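You operate a simulated robot arm through the tools that you are given. There is no shell and no other tool. Be economical: measure what you need, move in short steps, check, and stop when the job is done.

You are at the controls of a simulated two-armed robot. One attempt, no reset.

TASK
Put the steel jug on the top of the folding table away on the sideboard top. Then fetch the grey felt cap and set it on the top shelf of the bookcase. Then screw the cap back on the black tube. Keep to this order. Set down upright: steel jug.

It is judged by the outcome, as a careful person would: the job done as asked, and still so three seconds after it is handed in. It fails if anything else is knocked over, pushed out of place, dropped, spilled or broken. Lids that push on must go on centred and level and be pressed home; caps that screw on are set level and turned clockwise until they are tight.

THE ROBOT
Two 6-joint arms with two-finger parallel grippers on one trunk, on a base that drives. Base frame: it is fixed to the floor where the robot stands at the start and does not move with it; the origin is under the middle of the robot, x ahead of it, y to its left, z up. Units: m, rad, N and s.
The left shoulder is at the start at [0.06, 0.187, 1.072], the right one opposite. With the tool pointing down near the work surface each hand reaches from about 0.1 to 0.34 m from the robot's upright axis, wherever it stands, measured 20 degrees to its own side. Places, roughly: black tube [-1.25, -1.75, 0.75]; grey felt cap (4x5x3 cm) [0.3, 0.6, 0.2]; sideboard top [-1.1, -3.9, 0.8]; top shelf of the bookcase [-1.7, 0.5, 1.2]. Payload 1.57 kg a hand.
The tool frame of a hand sits at the grasp point between the pads (the TCP): z along the fingers, y along the line on which they close. The tips reach 0.03 m beyond it. Largest opening 0.11 m; finger width 0.024, thickness 0.012; the body of the gripper, 0.048 by 0.112 m, starts 0.078 m behind the TCP.
Orientation is told as [roll, pitch, yaw] about the base's x, y, z axes, in that order, counted from this pose: with the fingers straight down and closing along the base's y, the tool's x points along the base's -x, its y along +y and its z along -z.

THE INTERFACE
- The arms move only by the tool apply_moves. It takes "left_targets", "right_targets" or both (then of equal length, played together; a hand with none holds still); each is a list that holds one entry, the list of rows, each a list of 6 numbers: the shift along the base's x, y, z in units of 250 mm (1.0 is 250 mm), then the turn, a rotation vector about the base's x, y, z in units of 90 degrees (1.0 is 90 degrees). In form: [[[tx, ty, tz, rx, ry, rz], ...]]. A call has 1 to 8 rows; each row is the pose to reach, as a shift and turn from the pose commanded when the call began. "left_claw" and "right_claw" are, for a hand that has rows, the opening, from 0 (shut) to 1 (fully open), set as the call begins (left out, the last holds). A call with a number of a shift or a turn outside -1 to 1 is refused whole. Each row takes 0.2 s and may step no farther than 0.05 m and 0.15 rad from the row before; otherwise, or with a gripper value out of range, the whole call is refused. Where a pose cannot be reached the arm comes as near as it can. A force on the tool above 40 N (or 10 N above the force at the start of the call, whichever is more), or a blocked arm, ends the call early, and 0.2 s more pass. The fingers move at their own pace (about 0.153 m/s each) and stop on an object; they squeeze with about 21 N. The grip force told is the motor's: it shows also when the fingers shut on nothing. Time passes only in rows, and 0.2 s behind the last, so rows that repeat a pose let the fingers close. It gives the time, the measured TCP pose, the force on the tool (base axes), the opening and the grip force at its end, in the units of the frame above (readings bear some noise), with the torque about the TCP (base axes, N m) and any sound that the robot's microphone picked up, and new pictures: "views" is both (left out), scene, wrist or none (wrist: the cameras of the hands that moved).
- Cameras (640 x 400 px; columns grow to the right, rows downward): "scene" is now at [0.0124, 0.0105, 1.6082]; the picture's right is [0.18, -0.98, 0.00], its down [-0.85, -0.15, -0.50] and it looks along [0.50, 0.09, -0.86] (base axes); focal length 250 px, centre (320, 200). "left" rides on the left gripper at [0.07, -0.016, -0.141] in its tool frame; the picture's right is [0.23, 0.97, 0.00], its down [-0.86, 0.20, -0.48] and it looks along [-0.47, 0.11, 0.88] (tool axes); focal length 222 px, centre (320, 200). "right" rides on the right gripper at [0.07, 0.016, -0.141] in its tool frame; the picture's right is [-0.23, 0.97, 0.00], its down [-0.86, -0.20, -0.48] and it looks along [-0.47, -0.11, 0.88] (tool axes); focal length 222 px, centre (320, 200). There is no depth. A picture from a camera that has moved, and an enlarged one, comes with that camera's place and axes in the base frame and with its lens. The place of the scene camera against the robot may be out by one fixed shift of up to 0.012 m in any direction.
- lift_body(by): slides the trunk up (or, below 0, down) by that many m; the arms and the scene camera ride with it, the base frame stays. It gives what a move gives, with no picture.
- steer(legs): drives the robot by 1 to 6 legs, each [ahead, left, turn to the left] in m, m and rad, along the robot's own axes; the way and the turn of a leg run together, so that a leg with both is an arc; at most 1.5 m and 3.142 rad a leg. The arms and the cameras ride along, it lands a little off, and it stops where it bumps. It gives what a move gives, and a new picture of the scene camera.
- turn_head(pan, tilt): turns the head with the scene camera to pan (to the left, within 1.501 rad either way) and tilt (down, from -0.506 to 1.204), counted from straight ahead of the robot. It gives what a move gives, and a new picture of the scene camera.
- close_up(camera, box): a new picture of the part [left, top, right, bottom] of that camera's present view, enlarged. It takes no simulated time.
- close_job(): hands the job in; it is judged then, once.

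Work in short steps. Places have to be worked out from the pictures, the camera data and where the tool is seen: move nearer, look again, correct. Check each grasp and each placing, and mend what went wrong. You have 165 turns and 260 pictures in all, those below and enlarged ones among them. Open the grippers and draw the arms clear of the work before you hand the job in, unless the task says otherwise; then end with one line.

The tools are called after "Request:" as name(argument=value, ...) on one line, values as JSON. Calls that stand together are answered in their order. apply_moves: Moves the arms, as the interface text tells. Its arguments: {"type":"object","properties":{"left_targets":{"type":"array","items":{"type":"array","items":{"type":"array","items":{"type":"number"}}}},"left_claw":{"type":"number"},"right_targets":{"type":"array","items":{"type":"array","items":{"type":"array","items":{"type":"number"}}}},"right_claw":{"type":"number"},"views":{"type":"string","enum":["both","scene","wrist","none"]}},"required":[]} The other tools are called the same way: lift_body (by) slides the trunk up or down; steer (legs) drives the base; turn_head (pan, tilt) turns the head that bears the scene camera; close_up (camera, box) takes an enlarged picture of a part of a camera's view; close_job () hands the job in.

At the start:

```text
clock: 0.0
left_eef_pos: [0.3299, 0.3186, 1.0643]
left_orientation: [-0.001, -0.001, 0.0]
left_wrist_force: [-0.7, 0.5, -0.2]
left_ft_torque: [0.01, 0.01, 0.0]
left_width: 0.1101
left_finger_force: 0.0
right_eef_pos: [0.3433, -0.004, 1.0169]
right_orientation: [0.001, 0.001, 0.0]
right_wrist_force: [0.2, 1.5, 0.2]
right_ft_torque: [-0.02, 0.01, 0.03]
right_width: 0.11
right_finger_force: 0.0
trunk travel left (down, up): [-0.7, 0.29]
robot x, y, heading: [-0.0007, -0.0021, -0.001]
head pan, tilt: [0.178, 1.042]
```

scene: 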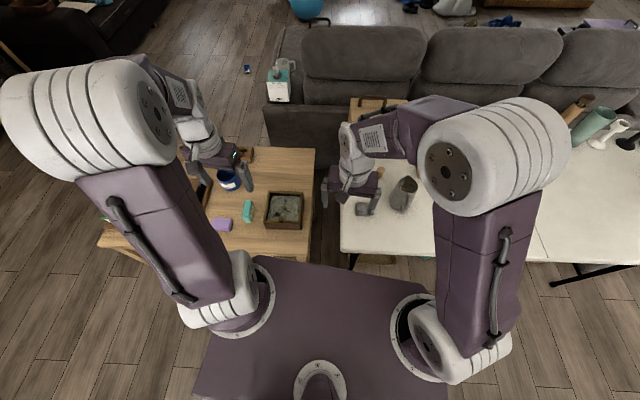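
right: 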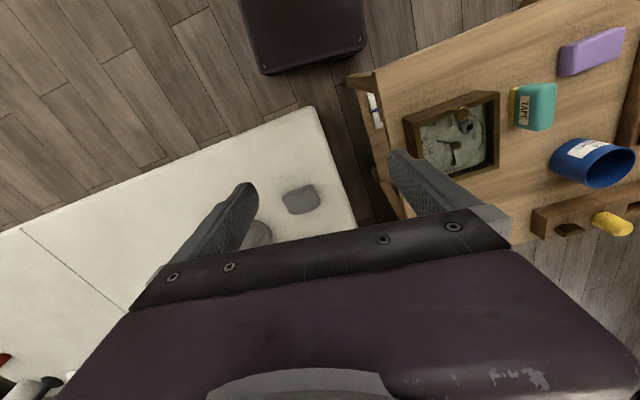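
left: 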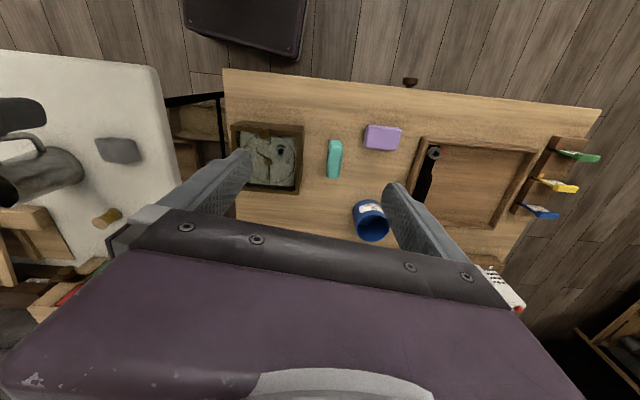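

The steel jug looks to be near pixel (404,193) on the white folding table. I take an enlarged picture to confirm.

Request:
close_up(camera="scene", box=[320, 130, 480, 230])

Request:
close_up(camera="scene", box=[80, 130, 340, 290])

```text
4.00 times, centred on (400, 180) of scene
camera zoom: at [0.0124, 0.0105, 1.6082], right [0.18, -0.98, 0.0], down [-0.85, -0.15, -0.5], along [0.5, 0.09, -0.86], focal length 998 px, centre (0, 280)
```

zoom: 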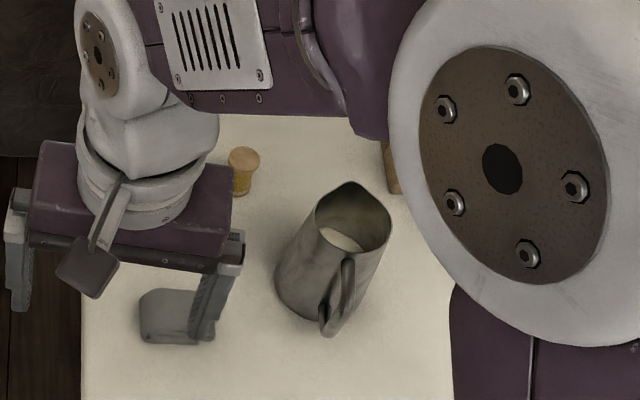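

```text
2.46 times, centred on (210, 210) of scene
camera zoom: at [0.0124, 0.0105, 1.6082], right [0.18, -0.98, 0.0], down [-0.85, -0.15, -0.5], along [0.5, 0.09, -0.86], focal length 614 px, centre (591, 175)
```

zoom: 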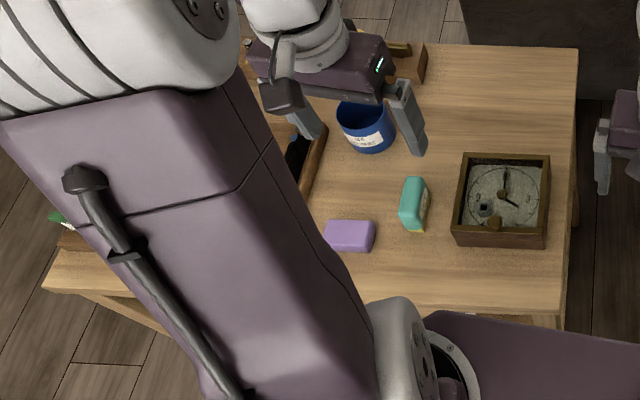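

The jug has its handle toward the robot and stands about [0.54, -0.20], with the table top near z 0.76. I'll look down ahead to see how far my base reaches and how close the table edge is.

Request:
turn_head(pan=0.0, tilt=1.2)

Request:
turn_head(pan=-0.6, tilt=0.6)

```text
clock: 0.7
left_eef_pos: [0.328, 0.3185, 1.0653]
left_orientation: [0.001, 0.001, 0.0]
left_wrist_force: [-0.5, -0.1, 0.3]
left_ft_torque: [0.0, -0.02, -0.01]
left_width: 0.1103
left_finger_force: 0.2
right_eef_pos: [0.3432, -0.0036, 1.0172]
right_orientation: [0.0, -0.001, -0.001]
right_wrist_force: [0.6, 0.6, -0.3]
right_ft_torque: [-0.02, 0.01, 0.0]
right_width: 0.1099
right_finger_force: 0.1
trunk travel left (down, up): [-0.7, 0.29]
robot x, y, heading: [0.0004, -0.0003, -0.0]
head pan, tilt: [0.0, 1.201]
camera scene: at [0.0024, -0.0013, 1.5985], right [0.0, -1.0, 0.0], down [-0.93, 0.0, -0.36], along [0.36, 0.0, -0.93], focal length 250 px, centre (320, 200)
```

scene: 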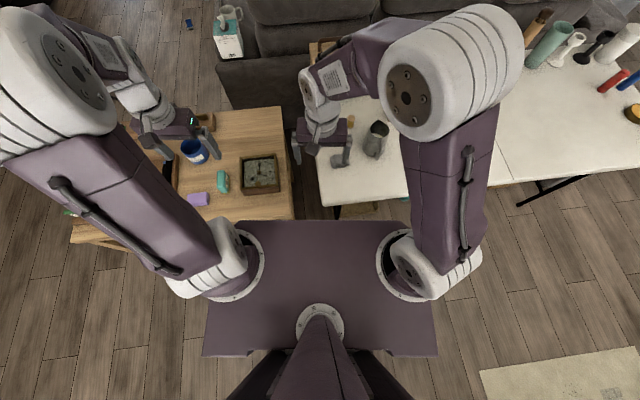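

```text
clock: 1.7
left_eef_pos: [0.3295, 0.3191, 1.0638]
left_orientation: [0.001, -0.001, 0.0]
left_wrist_force: [0.2, 0.5, 0.0]
left_ft_torque: [0.0, 0.0, -0.01]
left_width: 0.1101
left_finger_force: 0.1
right_eef_pos: [0.3436, -0.004, 1.0167]
right_orientation: [0.0, 0.0, -0.001]
right_wrist_force: [-0.5, 0.6, -0.3]
right_ft_torque: [-0.04, 0.03, -0.02]
right_width: 0.1098
right_finger_force: 0.0
trunk travel left (down, up): [-0.7, 0.29]
robot x, y, heading: [-0.0013, -0.0004, -0.0]
head pan, tilt: [-0.6, 0.6]
camera scene: at [0.0194, -0.0511, 1.6431], right [-0.56, -0.83, 0.0], down [-0.47, 0.32, -0.82], along [0.68, -0.47, -0.57], focal length 250 px, centre (320, 200)
```

scene: 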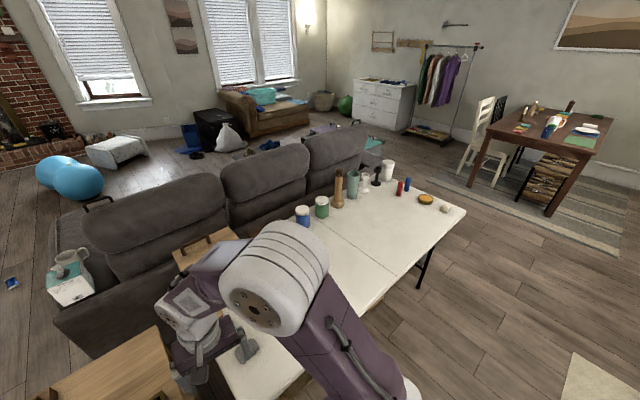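

What looked like a base is the shoulder plate, with its front near x 0.16, so there is some gap to the table edge at x 0.31. I'll test how far the right arm reaches with the tool down toward the jug, staying high.

Request:
apply_moves(right_targets=[[[0.1, -0.16, 0, 0, 0, 0], [0.2, -0.32, 0, 0, 0, 0], [0.3, -0.48, 0, 0, 0, 0], [0.4, -0.62, 0, 0, 0, 0], [0.5, -0.76, 0, 0, 0, 0], [0.65, -0.8, 0, 0, 0, 0], [0.8, -0.8, 0, 0, 0, 0]]], views="both")

Request:
turn_head(pan=-0.3, tilt=1.0)

```text
clock: 3.3
left_eef_pos: [0.3304, 0.3177, 1.0648]
left_orientation: [0.0, 0.002, 0.001]
left_wrist_force: [-0.6, -0.1, 0.6]
left_ft_torque: [-0.01, 0.0, 0.0]
left_width: 0.1099
left_finger_force: 0.1
right_eef_pos: [0.545, -0.203, 1.0157]
right_orientation: [-0.001, 0.002, 0.001]
right_wrist_force: [0.7, 0.2, -0.7]
right_ft_torque: [0.01, 0.03, 0.01]
right_width: 0.11
right_finger_force: 0.1
trunk travel left (down, up): [-0.7, 0.29]
robot x, y, heading: [-0.003, -0.0031, -0.003]
head pan, tilt: [-0.6, 0.6]
camera scene: at [0.0216, -0.0514, 1.6431], right [-0.56, -0.83, 0.0], down [-0.47, 0.32, -0.82], along [0.68, -0.47, -0.57], focal length 250 px, centre (320, 200)
camera right: at [0.4764, -0.187, 1.158], right [0.23, 0.97, 0.0], down [0.86, -0.2, 0.48], along [0.46, -0.11, -0.88], focal length 222 px, centre (320, 200)
```

scene: 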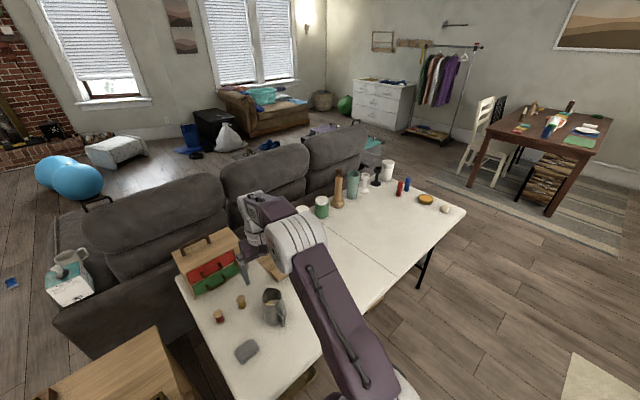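
right: 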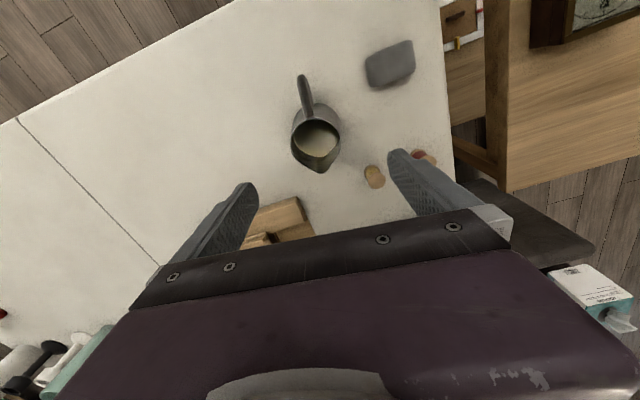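

```text
clock: 4.2
left_eef_pos: [0.3281, 0.3191, 1.0657]
left_orientation: [0.0, 0.0, 0.0]
left_wrist_force: [0.2, 0.2, 0.1]
left_ft_torque: [0.01, -0.04, 0.01]
left_width: 0.11
left_finger_force: 0.1
right_eef_pos: [0.5444, -0.2038, 1.016]
right_orientation: [0.001, 0.0, 0.0]
right_wrist_force: [-0.3, -0.9, 0.0]
right_ft_torque: [0.01, 0.0, -0.02]
right_width: 0.11
right_finger_force: 0.0
trunk travel left (down, up): [-0.7, 0.29]
robot x, y, heading: [0.0012, -0.0029, 0.004]
head pan, tilt: [-0.3, 1.0]
camera scene: at [0.0128, -0.0221, 1.6112], right [-0.3, -0.96, 0.0], down [-0.8, 0.25, -0.54], along [0.52, -0.16, -0.84], focal length 250 px, centre (320, 200)
```

scene: 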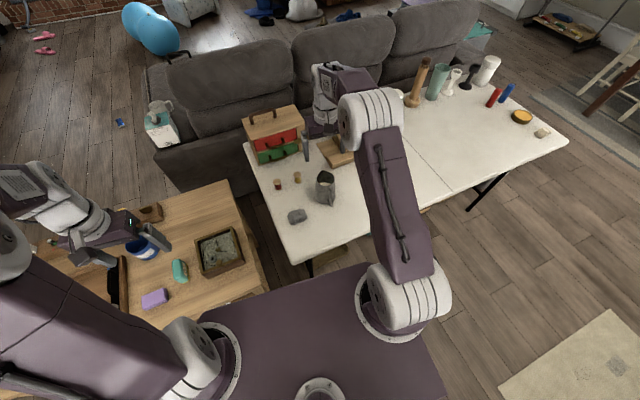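

The arm reaches the jug easily. In the wrist view the rim centre works out near (0.534, -0.207) with the handle pointing to -x, so closing along y suits it. I lower to z 0.95 and check again.

Request:
apply_moves(right_targets=[[[-0.02, 0, -0.1, 0, 0, 0], [-0.04, -0.01, -0.26, 0, 0, 0], [-0.04, -0.01, -0.26, 0, 0, 0]]], right_claw=1.0, views="wrist")

Request:
close_up(camera="right", box=[230, 0, 430, 125])

Request:
close_up(camera="scene", box=[240, 130, 400, 230])

```text
clock: 5.0
left_eef_pos: [0.3297, 0.3183, 1.0651]
left_orientation: [0.0, 0.001, -0.001]
left_wrist_force: [0.6, -0.4, 0.0]
left_ft_torque: [0.01, 0.0, -0.01]
left_width: 0.1098
left_finger_force: 0.1
right_eef_pos: [0.5346, -0.2061, 0.9527]
right_orientation: [0.001, 0.0, -0.001]
right_wrist_force: [-0.7, -0.3, 0.0]
right_ft_torque: [0.01, 0.02, -0.01]
right_width: 0.1102
right_finger_force: 0.1
trunk travel left (down, up): [-0.7, 0.29]
robot x, y, heading: [0.0006, -0.0043, -0.003]
head pan, tilt: [-0.3, 1.0]
camera right: at [0.4651, -0.1885, 1.0946], right [0.23, 0.97, 0.0], down [0.86, -0.2, 0.48], along [0.47, -0.11, -0.88], focal length 222 px, centre (320, 200)
```

right: 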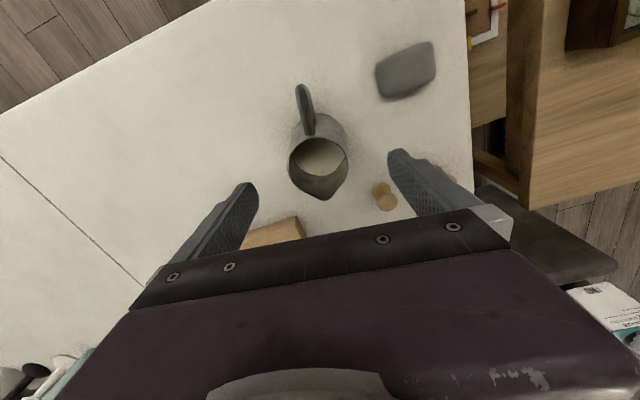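

```text
3.20 times, centred on (330, 62) of right
camera zoom: at [0.4651, -0.1885, 1.0946], right [0.23, 0.97, 0.0], down [0.86, -0.2, 0.48], along [0.47, -0.11, -0.88], focal length 711 px, centre (288, 640)
```

zoom: 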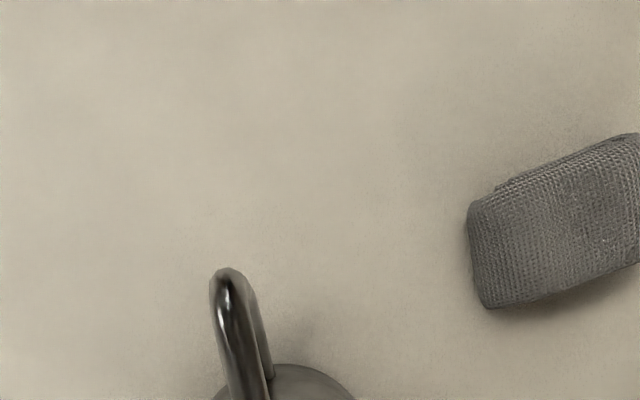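

```text
4.00 times, centred on (320, 180) of scene
camera zoom: at [0.0127, -0.0217, 1.6111], right [-0.3, -0.96, 0.0], down [-0.8, 0.25, -0.54], along [0.52, -0.16, -0.84], focal length 998 px, centre (320, 280)
```

zoom: 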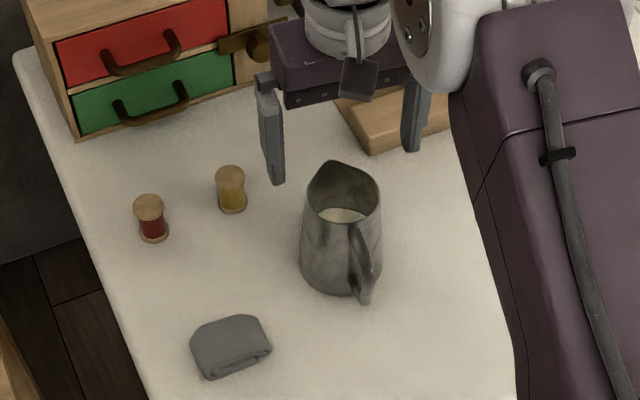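

The estimates agree: rim centre near (0.531, -0.205, 0.90). I lower the open fingers around the jug to z 0.85, watching the force.

Request:
apply_moves(right_targets=[[[-0.012, 0, -0.1, 0, 0, 0], [-0.012, 0, -0.2, 0, 0, 0], [-0.012, 0, -0.3, 0, 0, 0], [-0.012, 0, -0.4, 0, 0, 0], [-0.012, 0, -0.4, 0, 0, 0]]], right_claw=1.0, views="both")

Request:
close_up(camera="scene", box=[240, 130, 400, 230])

```text
clock: 6.2
left_eef_pos: [0.3294, 0.319, 1.0656]
left_orientation: [0.001, 0.001, 0.0]
left_wrist_force: [0.6, -0.5, 0.4]
left_ft_torque: [-0.04, -0.03, -0.01]
left_width: 0.1101
left_finger_force: 0.1
right_eef_pos: [0.5325, -0.2057, 0.8509]
right_orientation: [-0.002, 0.001, 0.0]
right_wrist_force: [0.5, -0.1, 0.0]
right_ft_torque: [0.02, -0.01, 0.0]
right_width: 0.1099
right_finger_force: 0.2
trunk travel left (down, up): [-0.7, 0.29]
robot x, y, heading: [-0.0005, -0.0017, -0.0]
head pan, tilt: [-0.3, 1.0]
camera scene: at [0.0126, -0.0218, 1.6111], right [-0.3, -0.96, 0.0], down [-0.8, 0.25, -0.54], along [0.52, -0.16, -0.84], focal length 250 px, centre (320, 200)
camera right: at [0.4623, -0.1889, 0.9934], right [0.23, 0.97, 0.0], down [0.85, -0.2, 0.48], along [0.47, -0.11, -0.88], focal length 222 px, centre (320, 200)
```

scene: 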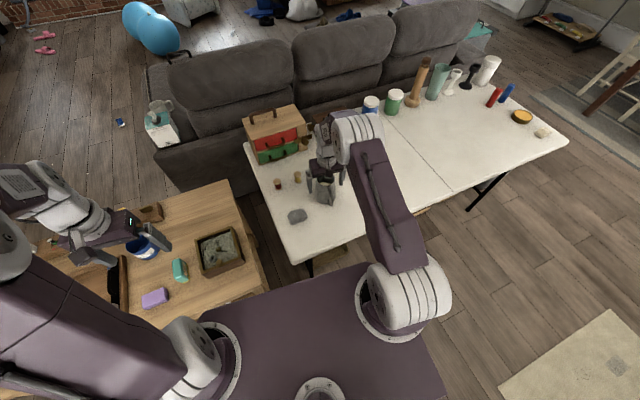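
right: 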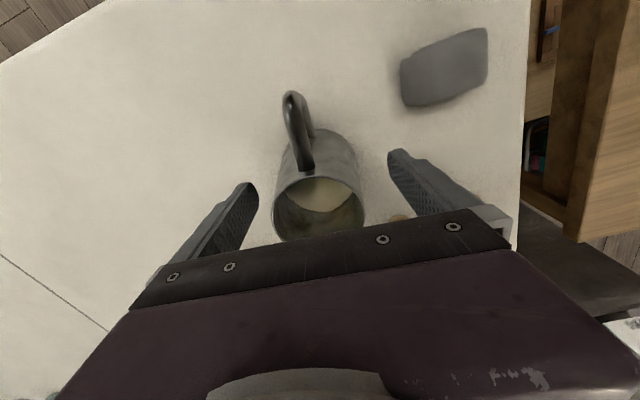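

```text
4.00 times, centred on (320, 180) of scene
camera zoom: at [0.0126, -0.0218, 1.6111], right [-0.3, -0.96, 0.0], down [-0.8, 0.25, -0.54], along [0.52, -0.16, -0.84], focal length 998 px, centre (320, 280)
```

zoom: 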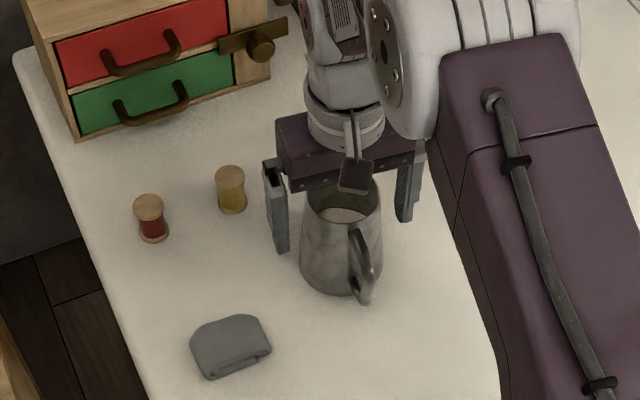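

The fingers straddle the jug with nearly even gaps. I close the gripper.

Request:
apply_moves(right_targets=[[[0, 0, 0, 0, 0, 0], [0, 0, 0, 0, 0, 0], [0, 0, 0, 0, 0, 0], [0, 0, 0, 0, 0, 0]]], right_claw=0.0, views="wrist")

Request:
close_up(camera="scene", box=[240, 130, 400, 230])

```text
clock: 7.2
left_eef_pos: [0.3283, 0.3182, 1.0654]
left_orientation: [0.0, 0.0, -0.001]
left_wrist_force: [-0.6, -1.2, 0.4]
left_ft_torque: [-0.05, -0.03, 0.0]
left_width: 0.1099
left_finger_force: 0.0
right_eef_pos: [0.5324, -0.2068, 0.8515]
right_orientation: [-0.001, 0.0, 0.0]
right_wrist_force: [-0.5, -0.8, 0.3]
right_ft_torque: [0.02, 0.0, -0.06]
right_width: 0.0683
right_finger_force: 20.6
trunk travel left (down, up): [-0.7, 0.29]
robot x, y, heading: [-0.0003, 0.0027, 0.003]
head pan, tilt: [-0.3, 1.0]
camera right: at [0.4625, -0.1892, 0.9935], right [0.23, 0.97, 0.0], down [0.86, -0.2, 0.48], along [0.47, -0.11, -0.88], focal length 222 px, centre (320, 200)
```

right: 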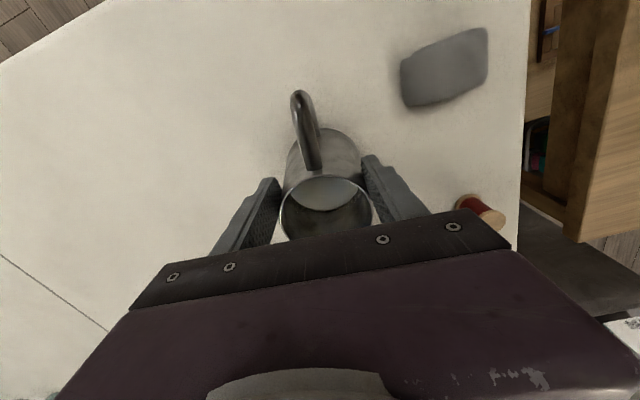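

```text
4.00 times, centred on (320, 180) of scene
camera zoom: at [0.0131, -0.0222, 1.6111], right [-0.3, -0.96, 0.0], down [-0.8, 0.25, -0.54], along [0.52, -0.16, -0.84], focal length 998 px, centre (320, 280)
```

zoom: 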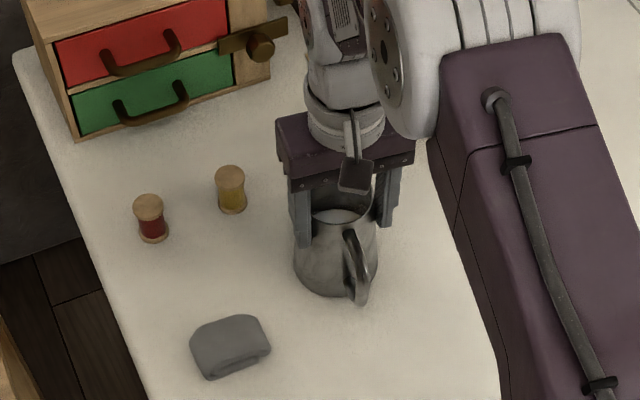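

Gripped at 0.068 m. I lift gently by 3 cm and check for slip or tilt.

Request:
apply_moves(right_targets=[[[0, 0, 0.04, 0, 0, 0], [0, 0, 0.08, 0, 0, 0], [0, 0, 0.12, 0, 0, 0], [0, 0, 0.12, 0, 0, 0]]], views="wrist")

Request:
close_up(camera="scene", box=[240, 130, 400, 230])

```text
clock: 8.2
left_eef_pos: [0.3293, 0.3167, 1.0647]
left_orientation: [0.001, 0.0, 0.001]
left_wrist_force: [1.2, -0.2, -0.4]
left_ft_torque: [-0.01, 0.0, 0.01]
left_width: 0.11
left_finger_force: 0.1
right_eef_pos: [0.5311, -0.2059, 0.882]
right_orientation: [-0.001, -0.001, 0.0]
right_wrist_force: [-0.3, 0.4, -3.5]
right_ft_torque: [0.04, 0.16, -0.02]
right_width: 0.0127
right_finger_force: 21.4
trunk travel left (down, up): [-0.7, 0.29]
robot x, y, heading: [-0.0023, -0.0009, 0.001]
head pan, tilt: [-0.3, 1.0]
camera right: at [0.4623, -0.189, 1.024], right [0.23, 0.97, 0.0], down [0.86, -0.2, 0.48], along [0.47, -0.11, -0.88], focal length 222 px, centre (320, 200)
```

right: 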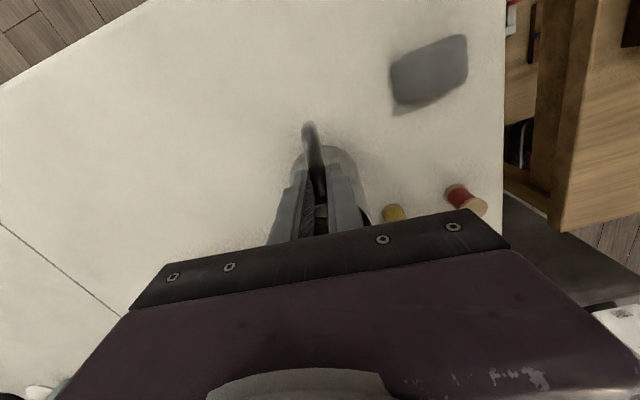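

```text
4.00 times, centred on (320, 180) of scene
camera zoom: at [0.0137, -0.0222, 1.6111], right [-0.3, -0.96, 0.0], down [-0.8, 0.25, -0.54], along [0.52, -0.16, -0.84], focal length 998 px, centre (320, 280)
```

zoom: 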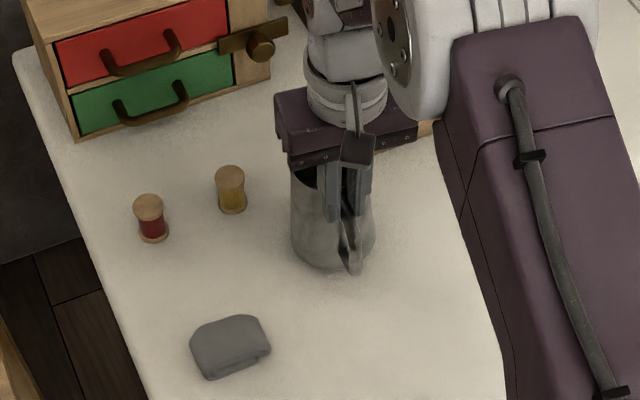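

The fingers slid off the curved body onto the handle (width 0.013), so the jug's axis lies further in +x than I judged. I set it back down gently and will regrip.

Request:
apply_moves(right_targets=[[[0, 0, -0.04, 0, 0, 0], [0, 0, -0.08, 0, 0, 0], [0, 0, -0.112, 0, 0, 0], [0, 0, -0.118, 0, 0, 0], [0, 0, -0.118, 0, 0, 0]]], views="wrist")

Request:
close_up(camera="scene", box=[240, 130, 400, 230])

```text
clock: 9.4
left_eef_pos: [0.3272, 0.3193, 1.0656]
left_orientation: [0.0, -0.001, -0.001]
left_wrist_force: [-0.2, 0.7, 0.1]
left_ft_torque: [0.01, -0.02, 0.01]
left_width: 0.11
left_finger_force: 0.0
right_eef_pos: [0.529, -0.2068, 0.8544]
right_orientation: [0.0, -0.003, -0.002]
right_wrist_force: [-1.9, -1.3, 18.6]
right_ft_torque: [-0.02, 0.01, -0.07]
right_width: 0.0125
right_finger_force: 20.5
trunk travel left (down, up): [-0.7, 0.29]
robot x, y, heading: [-0.001, -0.0035, 0.003]
head pan, tilt: [-0.3, 1.0]
camera right: at [0.4593, -0.1894, 0.9959], right [0.23, 0.97, 0.0], down [0.85, -0.2, 0.48], along [0.47, -0.11, -0.88], focal length 222 px, centre (320, 200)
```

right: 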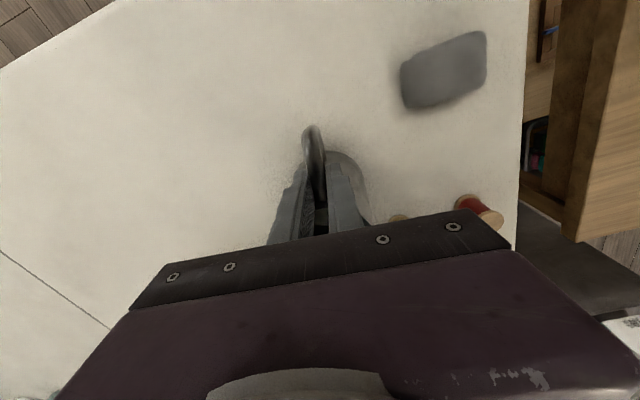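

```text
4.00 times, centred on (320, 180) of scene
camera zoom: at [0.0095, -0.0211, 1.6112], right [-0.3, -0.96, 0.0], down [-0.8, 0.25, -0.54], along [0.52, -0.16, -0.84], focal length 998 px, centre (320, 280)
```

zoom: 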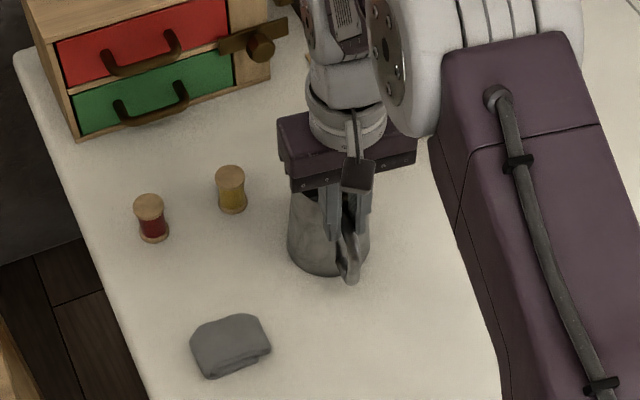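

The jug touches the table again (18 N). I ease up 2 mm, open, and rise clear above it.

Request:
apply_moves(right_targets=[[[0, 0, 0.01, 0, 0, 0], [0, 0, 0.01, 0, 0, 0]]], views="none")

Request:
apply_moves(right_targets=[[[0, 0, 0, 0, 0, 0], [0, 0, 0, 0, 0, 0], [0, 0, 0, 0, 0, 0]]], right_claw=1.0, views="wrist")

Request:
apply_moves(right_targets=[[[0, 0, 0.1, 0, 0, 0], [0, 0, 0.25, 0, 0, 0], [0, 0, 0.4, 0, 0, 0]]], right_claw=1.0, views="wrist")

Request:
close_up(camera="scene", box=[240, 130, 400, 230])

```text
clock: 10.0
left_eef_pos: [0.3299, 0.3186, 1.0643]
left_orientation: [0.0, 0.0, 0.002]
left_wrist_force: [0.4, 0.0, -0.4]
left_ft_torque: [0.01, 0.02, -0.02]
left_width: 0.1103
left_finger_force: 0.1
right_eef_pos: [0.5295, -0.2058, 0.8549]
right_orientation: [-0.001, 0.002, 0.001]
right_wrist_force: [0.2, 0.3, 0.0]
right_ft_torque: [-0.04, -0.08, -0.06]
right_width: 0.0125
right_finger_force: 21.0
trunk travel left (down, up): [-0.7, 0.29]
robot x, y, heading: [0.0011, -0.0019, -0.001]
head pan, tilt: [-0.3, 1.0]
```

```text
clock: 10.8
left_eef_pos: [0.3289, 0.3177, 1.0651]
left_orientation: [-0.001, 0.001, -0.001]
left_wrist_force: [-1.2, 0.5, 1.3]
left_ft_torque: [0.01, 0.02, 0.0]
left_width: 0.1099
left_finger_force: 0.1
right_eef_pos: [0.531, -0.2061, 0.8568]
right_orientation: [-0.001, 0.0, 0.001]
right_wrist_force: [-0.9, 0.0, 1.2]
right_ft_torque: [-0.01, -0.01, 0.02]
right_width: 0.1101
right_finger_force: 0.0
trunk travel left (down, up): [-0.7, 0.29]
robot x, y, heading: [0.0006, 0.0008, 0.001]
head pan, tilt: [-0.3, 1.0]
camera right: at [0.461, -0.1896, 0.9973], right [0.23, 0.97, 0.0], down [0.86, -0.2, 0.48], along [0.47, -0.11, -0.88], focal length 222 px, centre (320, 200)
```

right: 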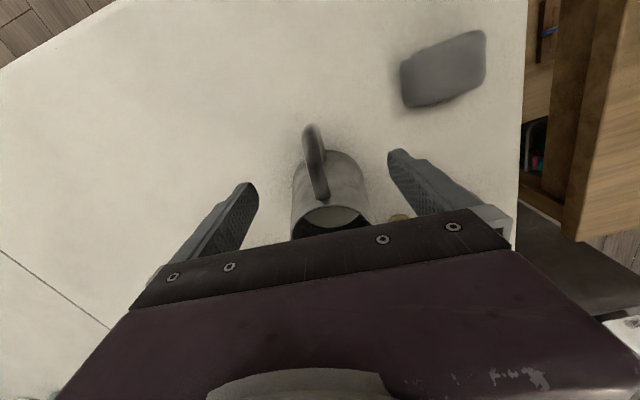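

```text
clock: 11.6
left_eef_pos: [0.3284, 0.3186, 1.066]
left_orientation: [0.001, 0.0, 0.0]
left_wrist_force: [-0.1, -0.2, 0.1]
left_ft_torque: [0.0, 0.02, 0.04]
left_width: 0.1102
left_finger_force: 0.2
right_eef_pos: [0.5301, -0.2043, 0.9569]
right_orientation: [0.001, 0.0, 0.002]
right_wrist_force: [-0.3, 0.0, 0.6]
right_ft_torque: [0.0, 0.01, 0.0]
right_width: 0.11
right_finger_force: 0.0
trunk travel left (down, up): [-0.7, 0.29]
robot x, y, heading: [-0.0009, 0.0014, -0.002]
head pan, tilt: [-0.3, 1.0]
camera right: at [0.4613, -0.1879, 1.0975], right [0.23, 0.97, 0.0], down [0.86, -0.2, 0.48], along [0.47, -0.11, -0.88], focal length 222 px, centre (320, 200)
```

right: 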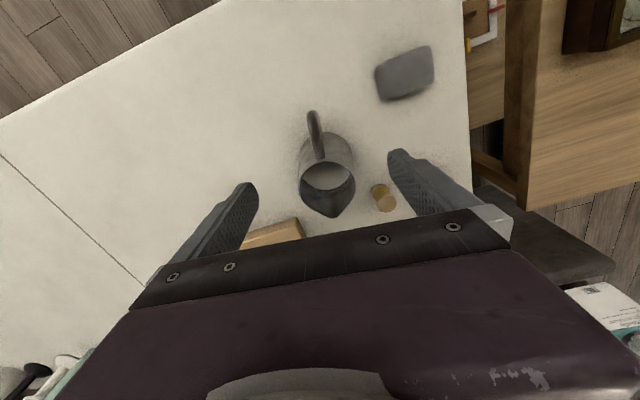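

```text
4.00 times, centred on (320, 180) of scene
camera zoom: at [0.0123, -0.0218, 1.6111], right [-0.3, -0.96, 0.0], down [-0.8, 0.25, -0.54], along [0.52, -0.16, -0.84], focal length 998 px, centre (320, 280)
```

zoom: 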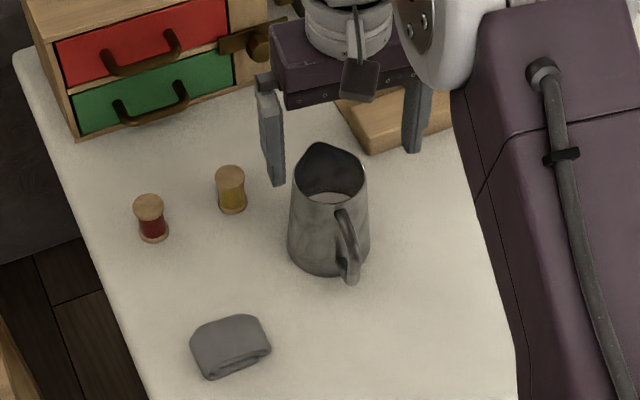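

The jug is upright and undisturbed, now centred about (0.573, -0.206) with its rim near z 0.87. I move 4.3 cm ahead above it and check in the wrist view.

Request:
apply_moves(right_targets=[[[0.08, 0, 0, 0, 0, 0], [0.172, -0.006, 0, 0, 0, 0], [0.172, -0.006, 0, 0, 0, 0]]], right_claw=1.0, views="wrist")

Request:
close_up(camera="right", box=[240, 60, 400, 160])

```text
clock: 12.4
left_eef_pos: [0.3284, 0.3187, 1.0655]
left_orientation: [0.0, 0.001, 0.001]
left_wrist_force: [0.2, -0.2, 0.0]
left_ft_torque: [0.02, 0.0, 0.02]
left_width: 0.1099
left_finger_force: 0.0
right_eef_pos: [0.5722, -0.2079, 0.9566]
right_orientation: [0.001, 0.0, 0.001]
right_wrist_force: [0.2, 0.1, -0.5]
right_ft_torque: [0.02, 0.0, 0.01]
right_width: 0.1098
right_finger_force: 0.0
trunk travel left (down, up): [-0.7, 0.29]
robot x, y, heading: [0.0026, 0.0014, -0.001]
head pan, tilt: [-0.3, 1.0]
camera right: at [0.5037, -0.1906, 1.098], right [0.23, 0.97, 0.0], down [0.85, -0.2, 0.48], along [0.47, -0.11, -0.88], focal length 222 px, centre (320, 200)
```

right: 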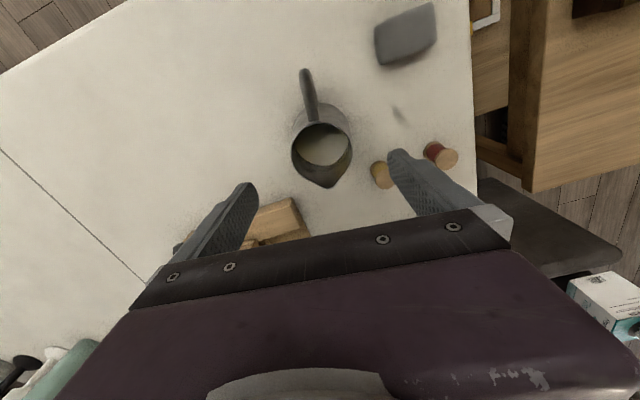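

```text
4.00 times, centred on (320, 110) of right
camera zoom: at [0.5037, -0.1906, 1.098], right [0.23, 0.97, 0.0], down [0.85, -0.2, 0.48], along [0.47, -0.11, -0.88], focal length 888 px, centre (320, 560)
```

zoom: 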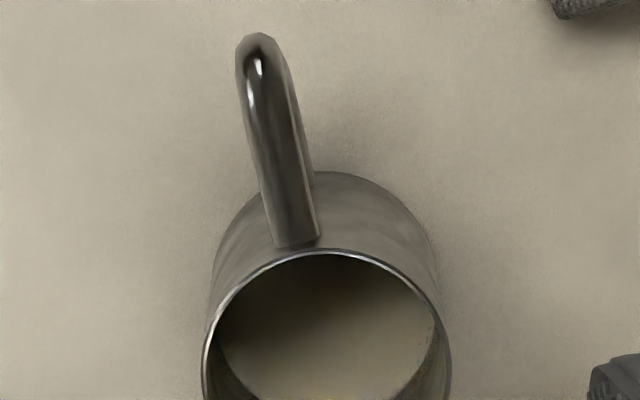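

In the wrist view the rim centre is about (322,149), a few mm behind the tool axis. I correct by 6 mm and lower to z 0.842.

Request:
apply_moves(right_targets=[[[-0.024, 0.008, -0.1, 0, 0, 0], [-0.024, 0.008, -0.2, 0, 0, 0], [-0.024, 0.008, -0.3, 0, 0, 0], [-0.024, 0.008, -0.4, 0, 0, 0], [-0.024, 0.008, -0.46, 0, 0, 0], [-0.024, 0.008, -0.46, 0, 0, 0]]], right_claw=1.0, views="wrist")

Request:
close_up(camera="scene", box=[240, 130, 400, 230])

```text
clock: 13.8
left_eef_pos: [0.3292, 0.3185, 1.0635]
left_orientation: [-0.001, 0.001, 0.0]
left_wrist_force: [0.1, 0.0, -0.1]
left_ft_torque: [-0.01, 0.02, 0.0]
left_width: 0.1101
left_finger_force: 0.1
right_eef_pos: [0.5663, -0.2059, 0.8399]
right_orientation: [0.0, 0.0, -0.001]
right_wrist_force: [0.6, 0.7, 0.2]
right_ft_torque: [0.0, -0.02, 0.0]
right_width: 0.11
right_finger_force: 0.1
trunk travel left (down, up): [-0.7, 0.29]
robot x, y, heading: [-0.0011, -0.0014, 0.001]
head pan, tilt: [-0.3, 1.0]
camera right: at [0.4972, -0.1888, 0.9813], right [0.23, 0.97, 0.0], down [0.85, -0.2, 0.48], along [0.47, -0.11, -0.88], focal length 222 px, centre (320, 200)
```

right: 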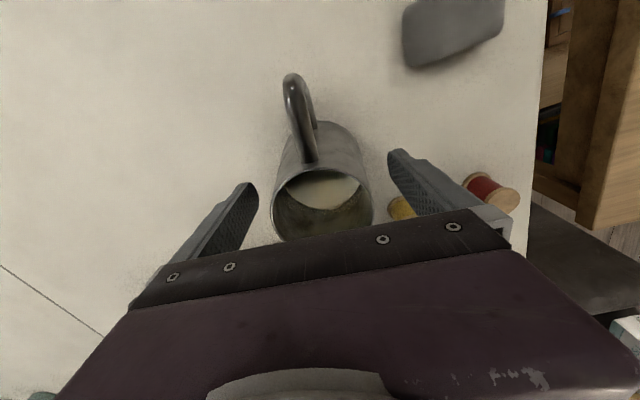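

```text
4.00 times, centred on (320, 180) of scene
camera zoom: at [0.013, -0.0219, 1.6111], right [-0.3, -0.96, 0.0], down [-0.8, 0.25, -0.54], along [0.52, -0.16, -0.84], focal length 998 px, centre (320, 280)
```

zoom: 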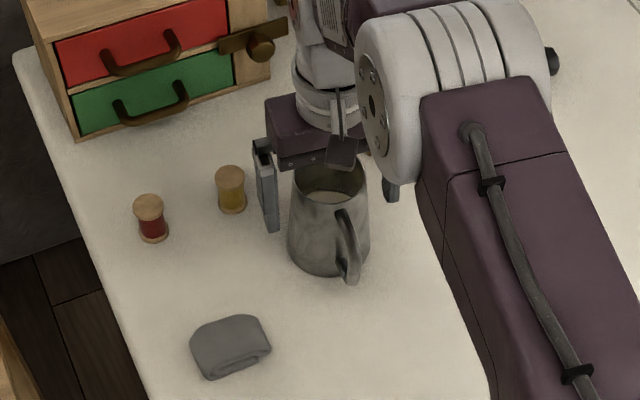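

The jug is centred between the fingers now, and its rim seems lower (about z 0.855) than assumed, so I go 1.8 cm deeper before closing.

Request:
apply_moves(right_targets=[[[0, 0.004, -0.04, 0, 0, 0], [0, 0.004, -0.075, 0, 0, 0], [0, 0.004, -0.075, 0, 0, 0]]], right_claw=1.0, views="none")

Request:
apply_moves(right_targets=[[[0, 0, 0, 0, 0, 0], [0, 0, 0, 0, 0, 0], [0, 0, 0, 0, 0, 0], [0, 0, 0, 0, 0, 0]]], right_claw=0.0, views="wrist")

Request:
close_up(camera="scene", box=[240, 130, 400, 230])

```text
clock: 14.6
left_eef_pos: [0.3287, 0.3178, 1.0654]
left_orientation: [-0.001, 0.0, 0.001]
left_wrist_force: [0.5, -0.5, -0.9]
left_ft_torque: [-0.01, 0.03, 0.0]
left_width: 0.11
left_finger_force: 0.0
right_eef_pos: [0.5659, -0.205, 0.8218]
right_orientation: [0.0, 0.0, 0.0]
right_wrist_force: [0.2, 0.5, -1.2]
right_ft_torque: [0.0, 0.03, -0.01]
right_width: 0.1099
right_finger_force: 0.0
trunk travel left (down, up): [-0.7, 0.29]
robot x, y, heading: [0.0044, 0.0009, 0.0]
head pan, tilt: [-0.3, 1.0]
```

```text
clock: 15.6
left_eef_pos: [0.3299, 0.3182, 1.0637]
left_orientation: [0.0, 0.0, 0.0]
left_wrist_force: [0.3, 0.6, -1.0]
left_ft_torque: [-0.04, -0.02, 0.01]
left_width: 0.1099
left_finger_force: 0.1
right_eef_pos: [0.5666, -0.2047, 0.8219]
right_orientation: [0.001, 0.0, -0.001]
right_wrist_force: [-0.2, -0.8, -1.0]
right_ft_torque: [0.09, -0.04, 0.0]
right_width: 0.0802
right_finger_force: 20.8
trunk travel left (down, up): [-0.7, 0.29]
robot x, y, heading: [0.0022, 0.0033, -0.0]
head pan, tilt: [-0.3, 1.0]
camera right: at [0.4971, -0.1877, 0.9629], right [0.23, 0.97, 0.0], down [0.86, -0.2, 0.48], along [0.47, -0.11, -0.88], focal length 222 px, centre (320, 200)
```

right: 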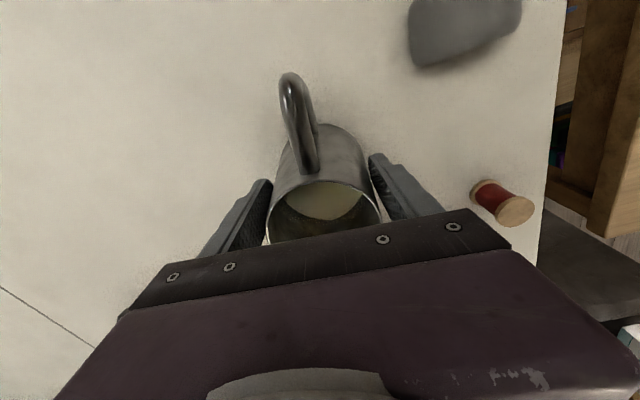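

```text
4.00 times, centred on (320, 180) of scene
camera zoom: at [0.0132, -0.022, 1.6111], right [-0.3, -0.96, 0.0], down [-0.8, 0.25, -0.54], along [0.52, -0.16, -0.84], focal length 998 px, centre (320, 280)
```

zoom: 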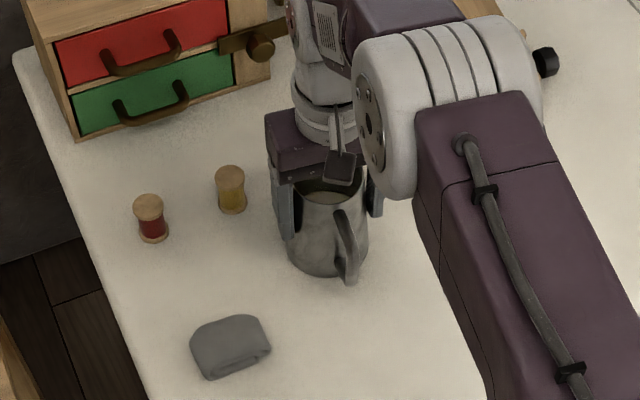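

Now the width is 0.080 m, the true body diameter, centred. I lift gently 3 cm.

Request:
apply_moves(right_targets=[[[0, 0, 0.03, 0, 0, 0], [0, 0, 0.06, 0, 0, 0], [0, 0, 0.09, 0, 0, 0], [0, 0, 0.12, 0, 0, 0], [0, 0, 0.12, 0, 0, 0]]], views="wrist")

Request:
close_up(camera="scene", box=[240, 130, 400, 230])

```text
clock: 16.8
left_eef_pos: [0.3296, 0.3186, 1.0639]
left_orientation: [0.0, 0.001, 0.002]
left_wrist_force: [-0.8, 0.3, -0.1]
left_ft_torque: [0.03, 0.01, 0.01]
left_width: 0.1103
left_finger_force: 0.0
right_eef_pos: [0.5684, -0.2044, 0.8516]
right_orientation: [0.002, 0.0, -0.001]
right_wrist_force: [-0.8, 0.5, -3.8]
right_ft_torque: [0.01, 0.02, -0.02]
right_width: 0.08
right_finger_force: 21.1
trunk travel left (down, up): [-0.7, 0.29]
robot x, y, heading: [-0.0014, -0.0006, -0.003]
head pan, tilt: [-0.3, 1.0]
camera right: at [0.4985, -0.1876, 0.9929], right [0.23, 0.97, 0.0], down [0.86, -0.2, 0.48], along [0.47, -0.11, -0.88], focal length 222 px, centre (320, 200)
```

right: 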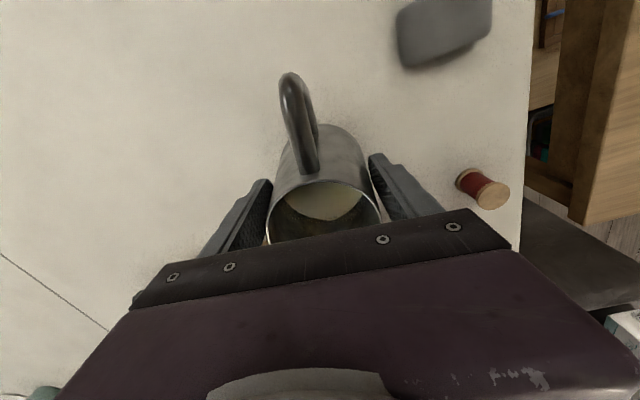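

```text
4.00 times, centred on (320, 180) of scene
camera zoom: at [0.0139, -0.0223, 1.6111], right [-0.3, -0.96, 0.0], down [-0.8, 0.25, -0.54], along [0.52, -0.16, -0.84], focal length 998 px, centre (320, 280)
```

zoom: 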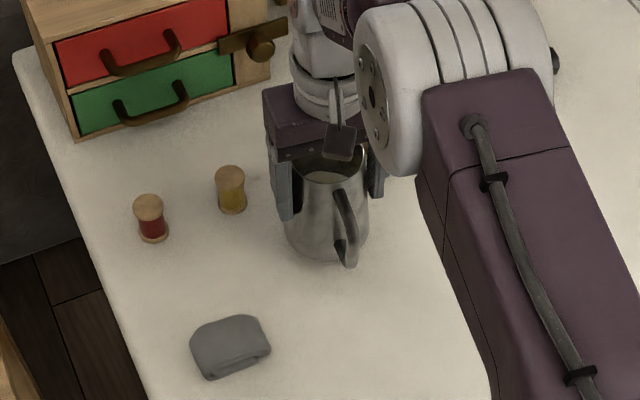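

Firm hold (3.8 N, no torque). I raise the jug to about z 1.0 and draw it in toward the body.

Request:
apply_moves(right_targets=[[[0, 0, 0.15, 0, 0, 0], [-0.02, 0, 0.3, 0, 0, 0], [-0.1, 0, 0.45, 0, 0, 0], [-0.22, 0, 0.6, 0, 0, 0], [-0.38, 0, 0.65, 0, 0, 0], [-0.54, 0, 0.65, 0, 0, 0], [-0.7, 0, 0.65, 0, 0, 0], [-0.82, 0, 0.65, 0, 0, 0]]], views="wrist")

Request:
turn_head(pan=-1.5, tilt=0.4)

Request:
turn_head(pan=1.5, tilt=0.5)

```text
clock: 18.6
left_eef_pos: [0.3286, 0.3182, 1.065]
left_orientation: [0.0, 0.001, 0.002]
left_wrist_force: [0.2, -0.1, -0.9]
left_ft_torque: [0.0, -0.01, 0.05]
left_width: 0.11
left_finger_force: 0.0
right_eef_pos: [0.3618, -0.2018, 1.0144]
right_orientation: [0.002, -0.001, 0.0]
right_wrist_force: [-0.4, 0.1, -4.4]
right_ft_torque: [0.02, -0.02, -0.04]
right_width: 0.08
right_finger_force: 20.6
trunk travel left (down, up): [-0.7, 0.29]
robot x, y, heading: [0.0007, 0.001, -0.001]
head pan, tilt: [-0.3, 1.0]
camera right: at [0.2926, -0.1855, 1.1552], right [0.23, 0.97, 0.0], down [0.86, -0.2, 0.48], along [0.47, -0.11, -0.88], focal length 222 px, centre (320, 200)
```

right: 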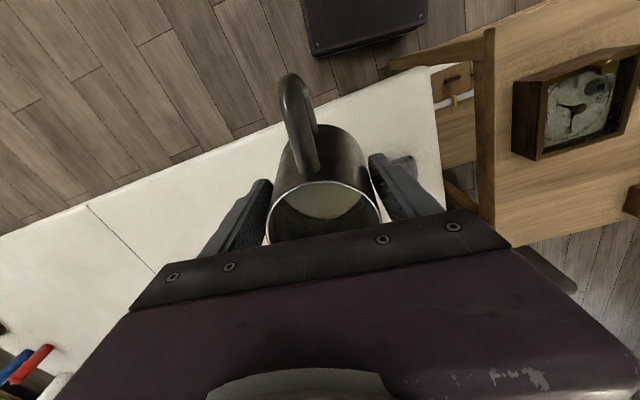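

```text
clock: 20.0
left_eef_pos: [0.3284, 0.319, 1.0647]
left_orientation: [0.0, 0.0, -0.001]
left_wrist_force: [-1.1, 0.7, 0.0]
left_ft_torque: [0.0, -0.01, -0.02]
left_width: 0.1102
left_finger_force: 0.1
right_eef_pos: [0.3639, -0.202, 1.0133]
right_orientation: [0.0, 0.001, 0.0]
right_wrist_force: [0.1, 0.6, -3.1]
right_ft_torque: [0.01, 0.03, 0.01]
right_width: 0.0801
right_finger_force: 21.2
trunk travel left (down, up): [-0.7, 0.29]
robot x, y, heading: [0.0019, 0.002, -0.002]
head pan, tilt: [-1.499, 0.4]
camera scene: at [-0.0462, -0.094, 1.6613], right [-1.0, -0.07, 0.0], down [-0.03, 0.39, -0.92], along [0.07, -0.92, -0.39], focal length 250 px, centre (320, 200)
```

scene: 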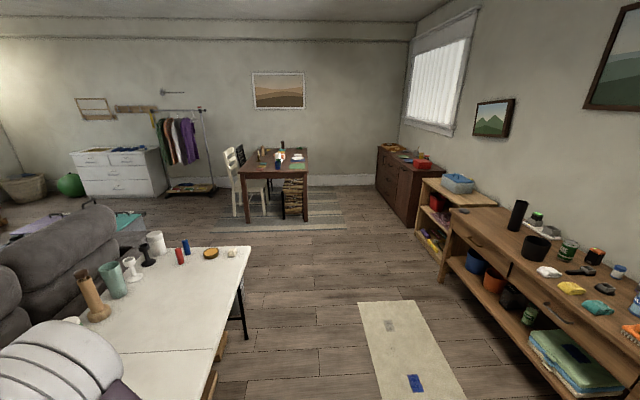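

```text
clock: 22.6
left_eef_pos: [0.3273, 0.3188, 1.0649]
left_orientation: [-0.001, -0.001, 0.0]
left_wrist_force: [0.2, 0.2, 0.1]
left_ft_torque: [-0.05, 0.0, 0.0]
left_width: 0.1101
left_finger_force: 0.0
right_eef_pos: [0.3625, -0.2013, 1.013]
right_orientation: [0.0, -0.001, 0.001]
right_wrist_force: [-0.6, 0.2, -2.9]
right_ft_torque: [0.01, 0.04, -0.02]
right_width: 0.08
right_finger_force: 21.4
trunk travel left (down, up): [-0.7, 0.29]
robot x, y, heading: [-0.0022, -0.0017, 0.0]
head pan, tilt: [1.499, 0.499]
camera scene: at [-0.0465, 0.0891, 1.6522], right [1.0, -0.07, 0.0], down [-0.03, -0.48, -0.88], along [0.06, 0.88, -0.48], focal length 250 px, centre (320, 200)
```

scene: 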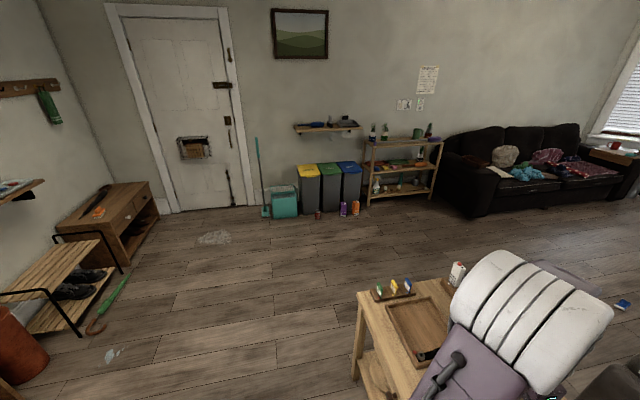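

The sideboard is the dark brown cabinet on the right wall, its front roughly from (-1.02,-3.2) to (-0.76,-4.3). I back off the table, turn right and drive along -y between the table and the rug.

Request:
turn_head(pan=0.0, tilt=0.6)

Request:
steer(legs=[[-0.12, 0, 0], [0, 0, -1.5708], [1.2, 0.14, 0]])

```text
clock: 24.2
left_eef_pos: [0.3288, 0.318, 1.0657]
left_orientation: [-0.001, 0.0, 0.0]
left_wrist_force: [0.2, -0.6, -1.1]
left_ft_torque: [0.03, 0.01, 0.01]
left_width: 0.11
left_finger_force: 0.1
right_eef_pos: [0.3639, -0.2026, 1.0144]
right_orientation: [0.001, 0.0, 0.001]
right_wrist_force: [1.1, 0.3, -3.6]
right_ft_torque: [-0.05, 0.01, 0.02]
right_width: 0.0797
right_finger_force: 20.8
trunk travel left (down, up): [-0.7, 0.29]
robot x, y, heading: [0.0011, 0.0019, -0.002]
head pan, tilt: [0.0, 0.6]
camera scene: at [0.0353, -0.0015, 1.6431], right [0.0, -1.0, 0.0], down [-0.57, 0.0, -0.82], along [0.82, 0.0, -0.57], focal length 250 px, centre (320, 200)
```

scene: 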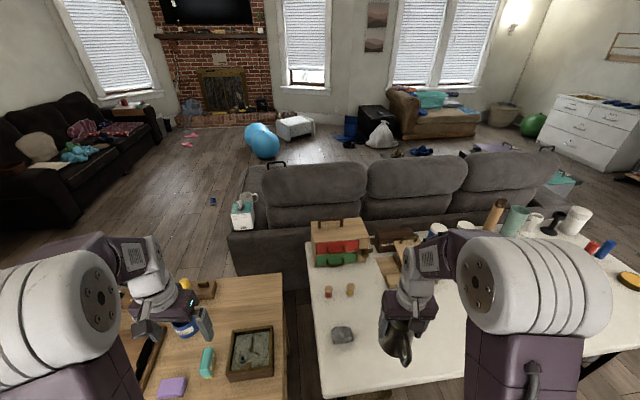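

```text
clock: 35.1
left_eef_pos: [0.2857, -1.5674, 1.0652]
left_orientation: [0.001, -0.001, -1.607]
left_wrist_force: [-0.1, 0.8, 0.5]
left_ft_torque: [-0.04, -0.03, 0.0]
left_width: 0.1099
left_finger_force: 0.0
right_eef_pos: [-0.2356, -1.5809, 1.0132]
right_orientation: [-0.001, -0.001, -1.607]
right_wrist_force: [-0.2, 0.3, -3.8]
right_ft_torque: [0.03, -0.02, 0.0]
right_width: 0.0799
right_finger_force: 21.0
trunk travel left (down, up): [-0.7, 0.29]
robot x, y, heading: [-0.0201, -1.2269, -1.607]
head pan, tilt: [0.0, 0.6]
camera scene: at [-0.0149, -1.2567, 1.6431], right [-1.0, 0.04, 0.0], down [0.02, 0.56, -0.82], along [-0.03, -0.82, -0.57], focal length 250 px, centre (320, 200)
```

scene: 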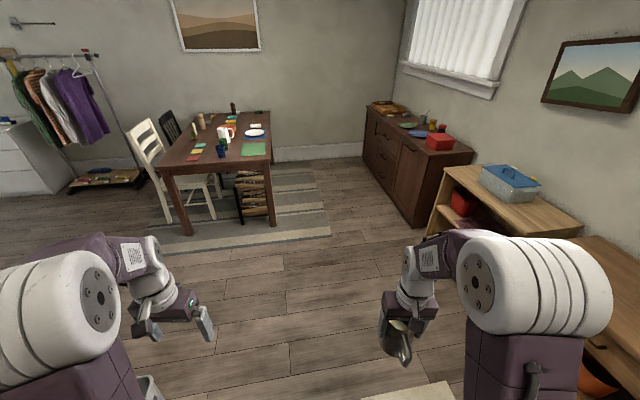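

I'm now at (-0.02,-1.23). I enlarge the sideboard to find a free spot on its top.

Request:
close_up(camera="scene", box=[350, 90, 490, 178])

```text
4.55 times, centred on (420, 134) of scene
camera zoom: at [-0.0149, -1.2567, 1.6431], right [-1.0, 0.04, 0.0], down [0.02, 0.56, -0.82], along [-0.03, -0.82, -0.57], focal length 1134 px, centre (-134, 500)
```

zoom: 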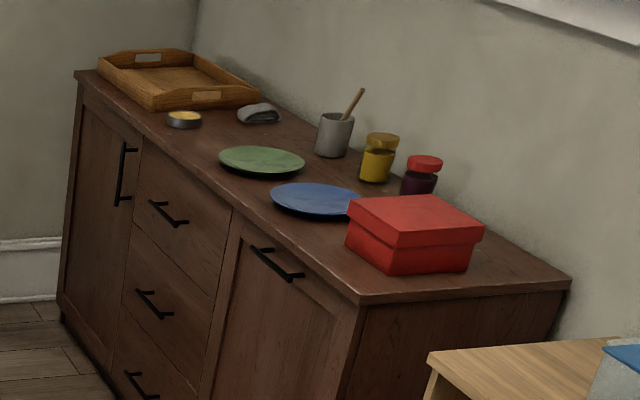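

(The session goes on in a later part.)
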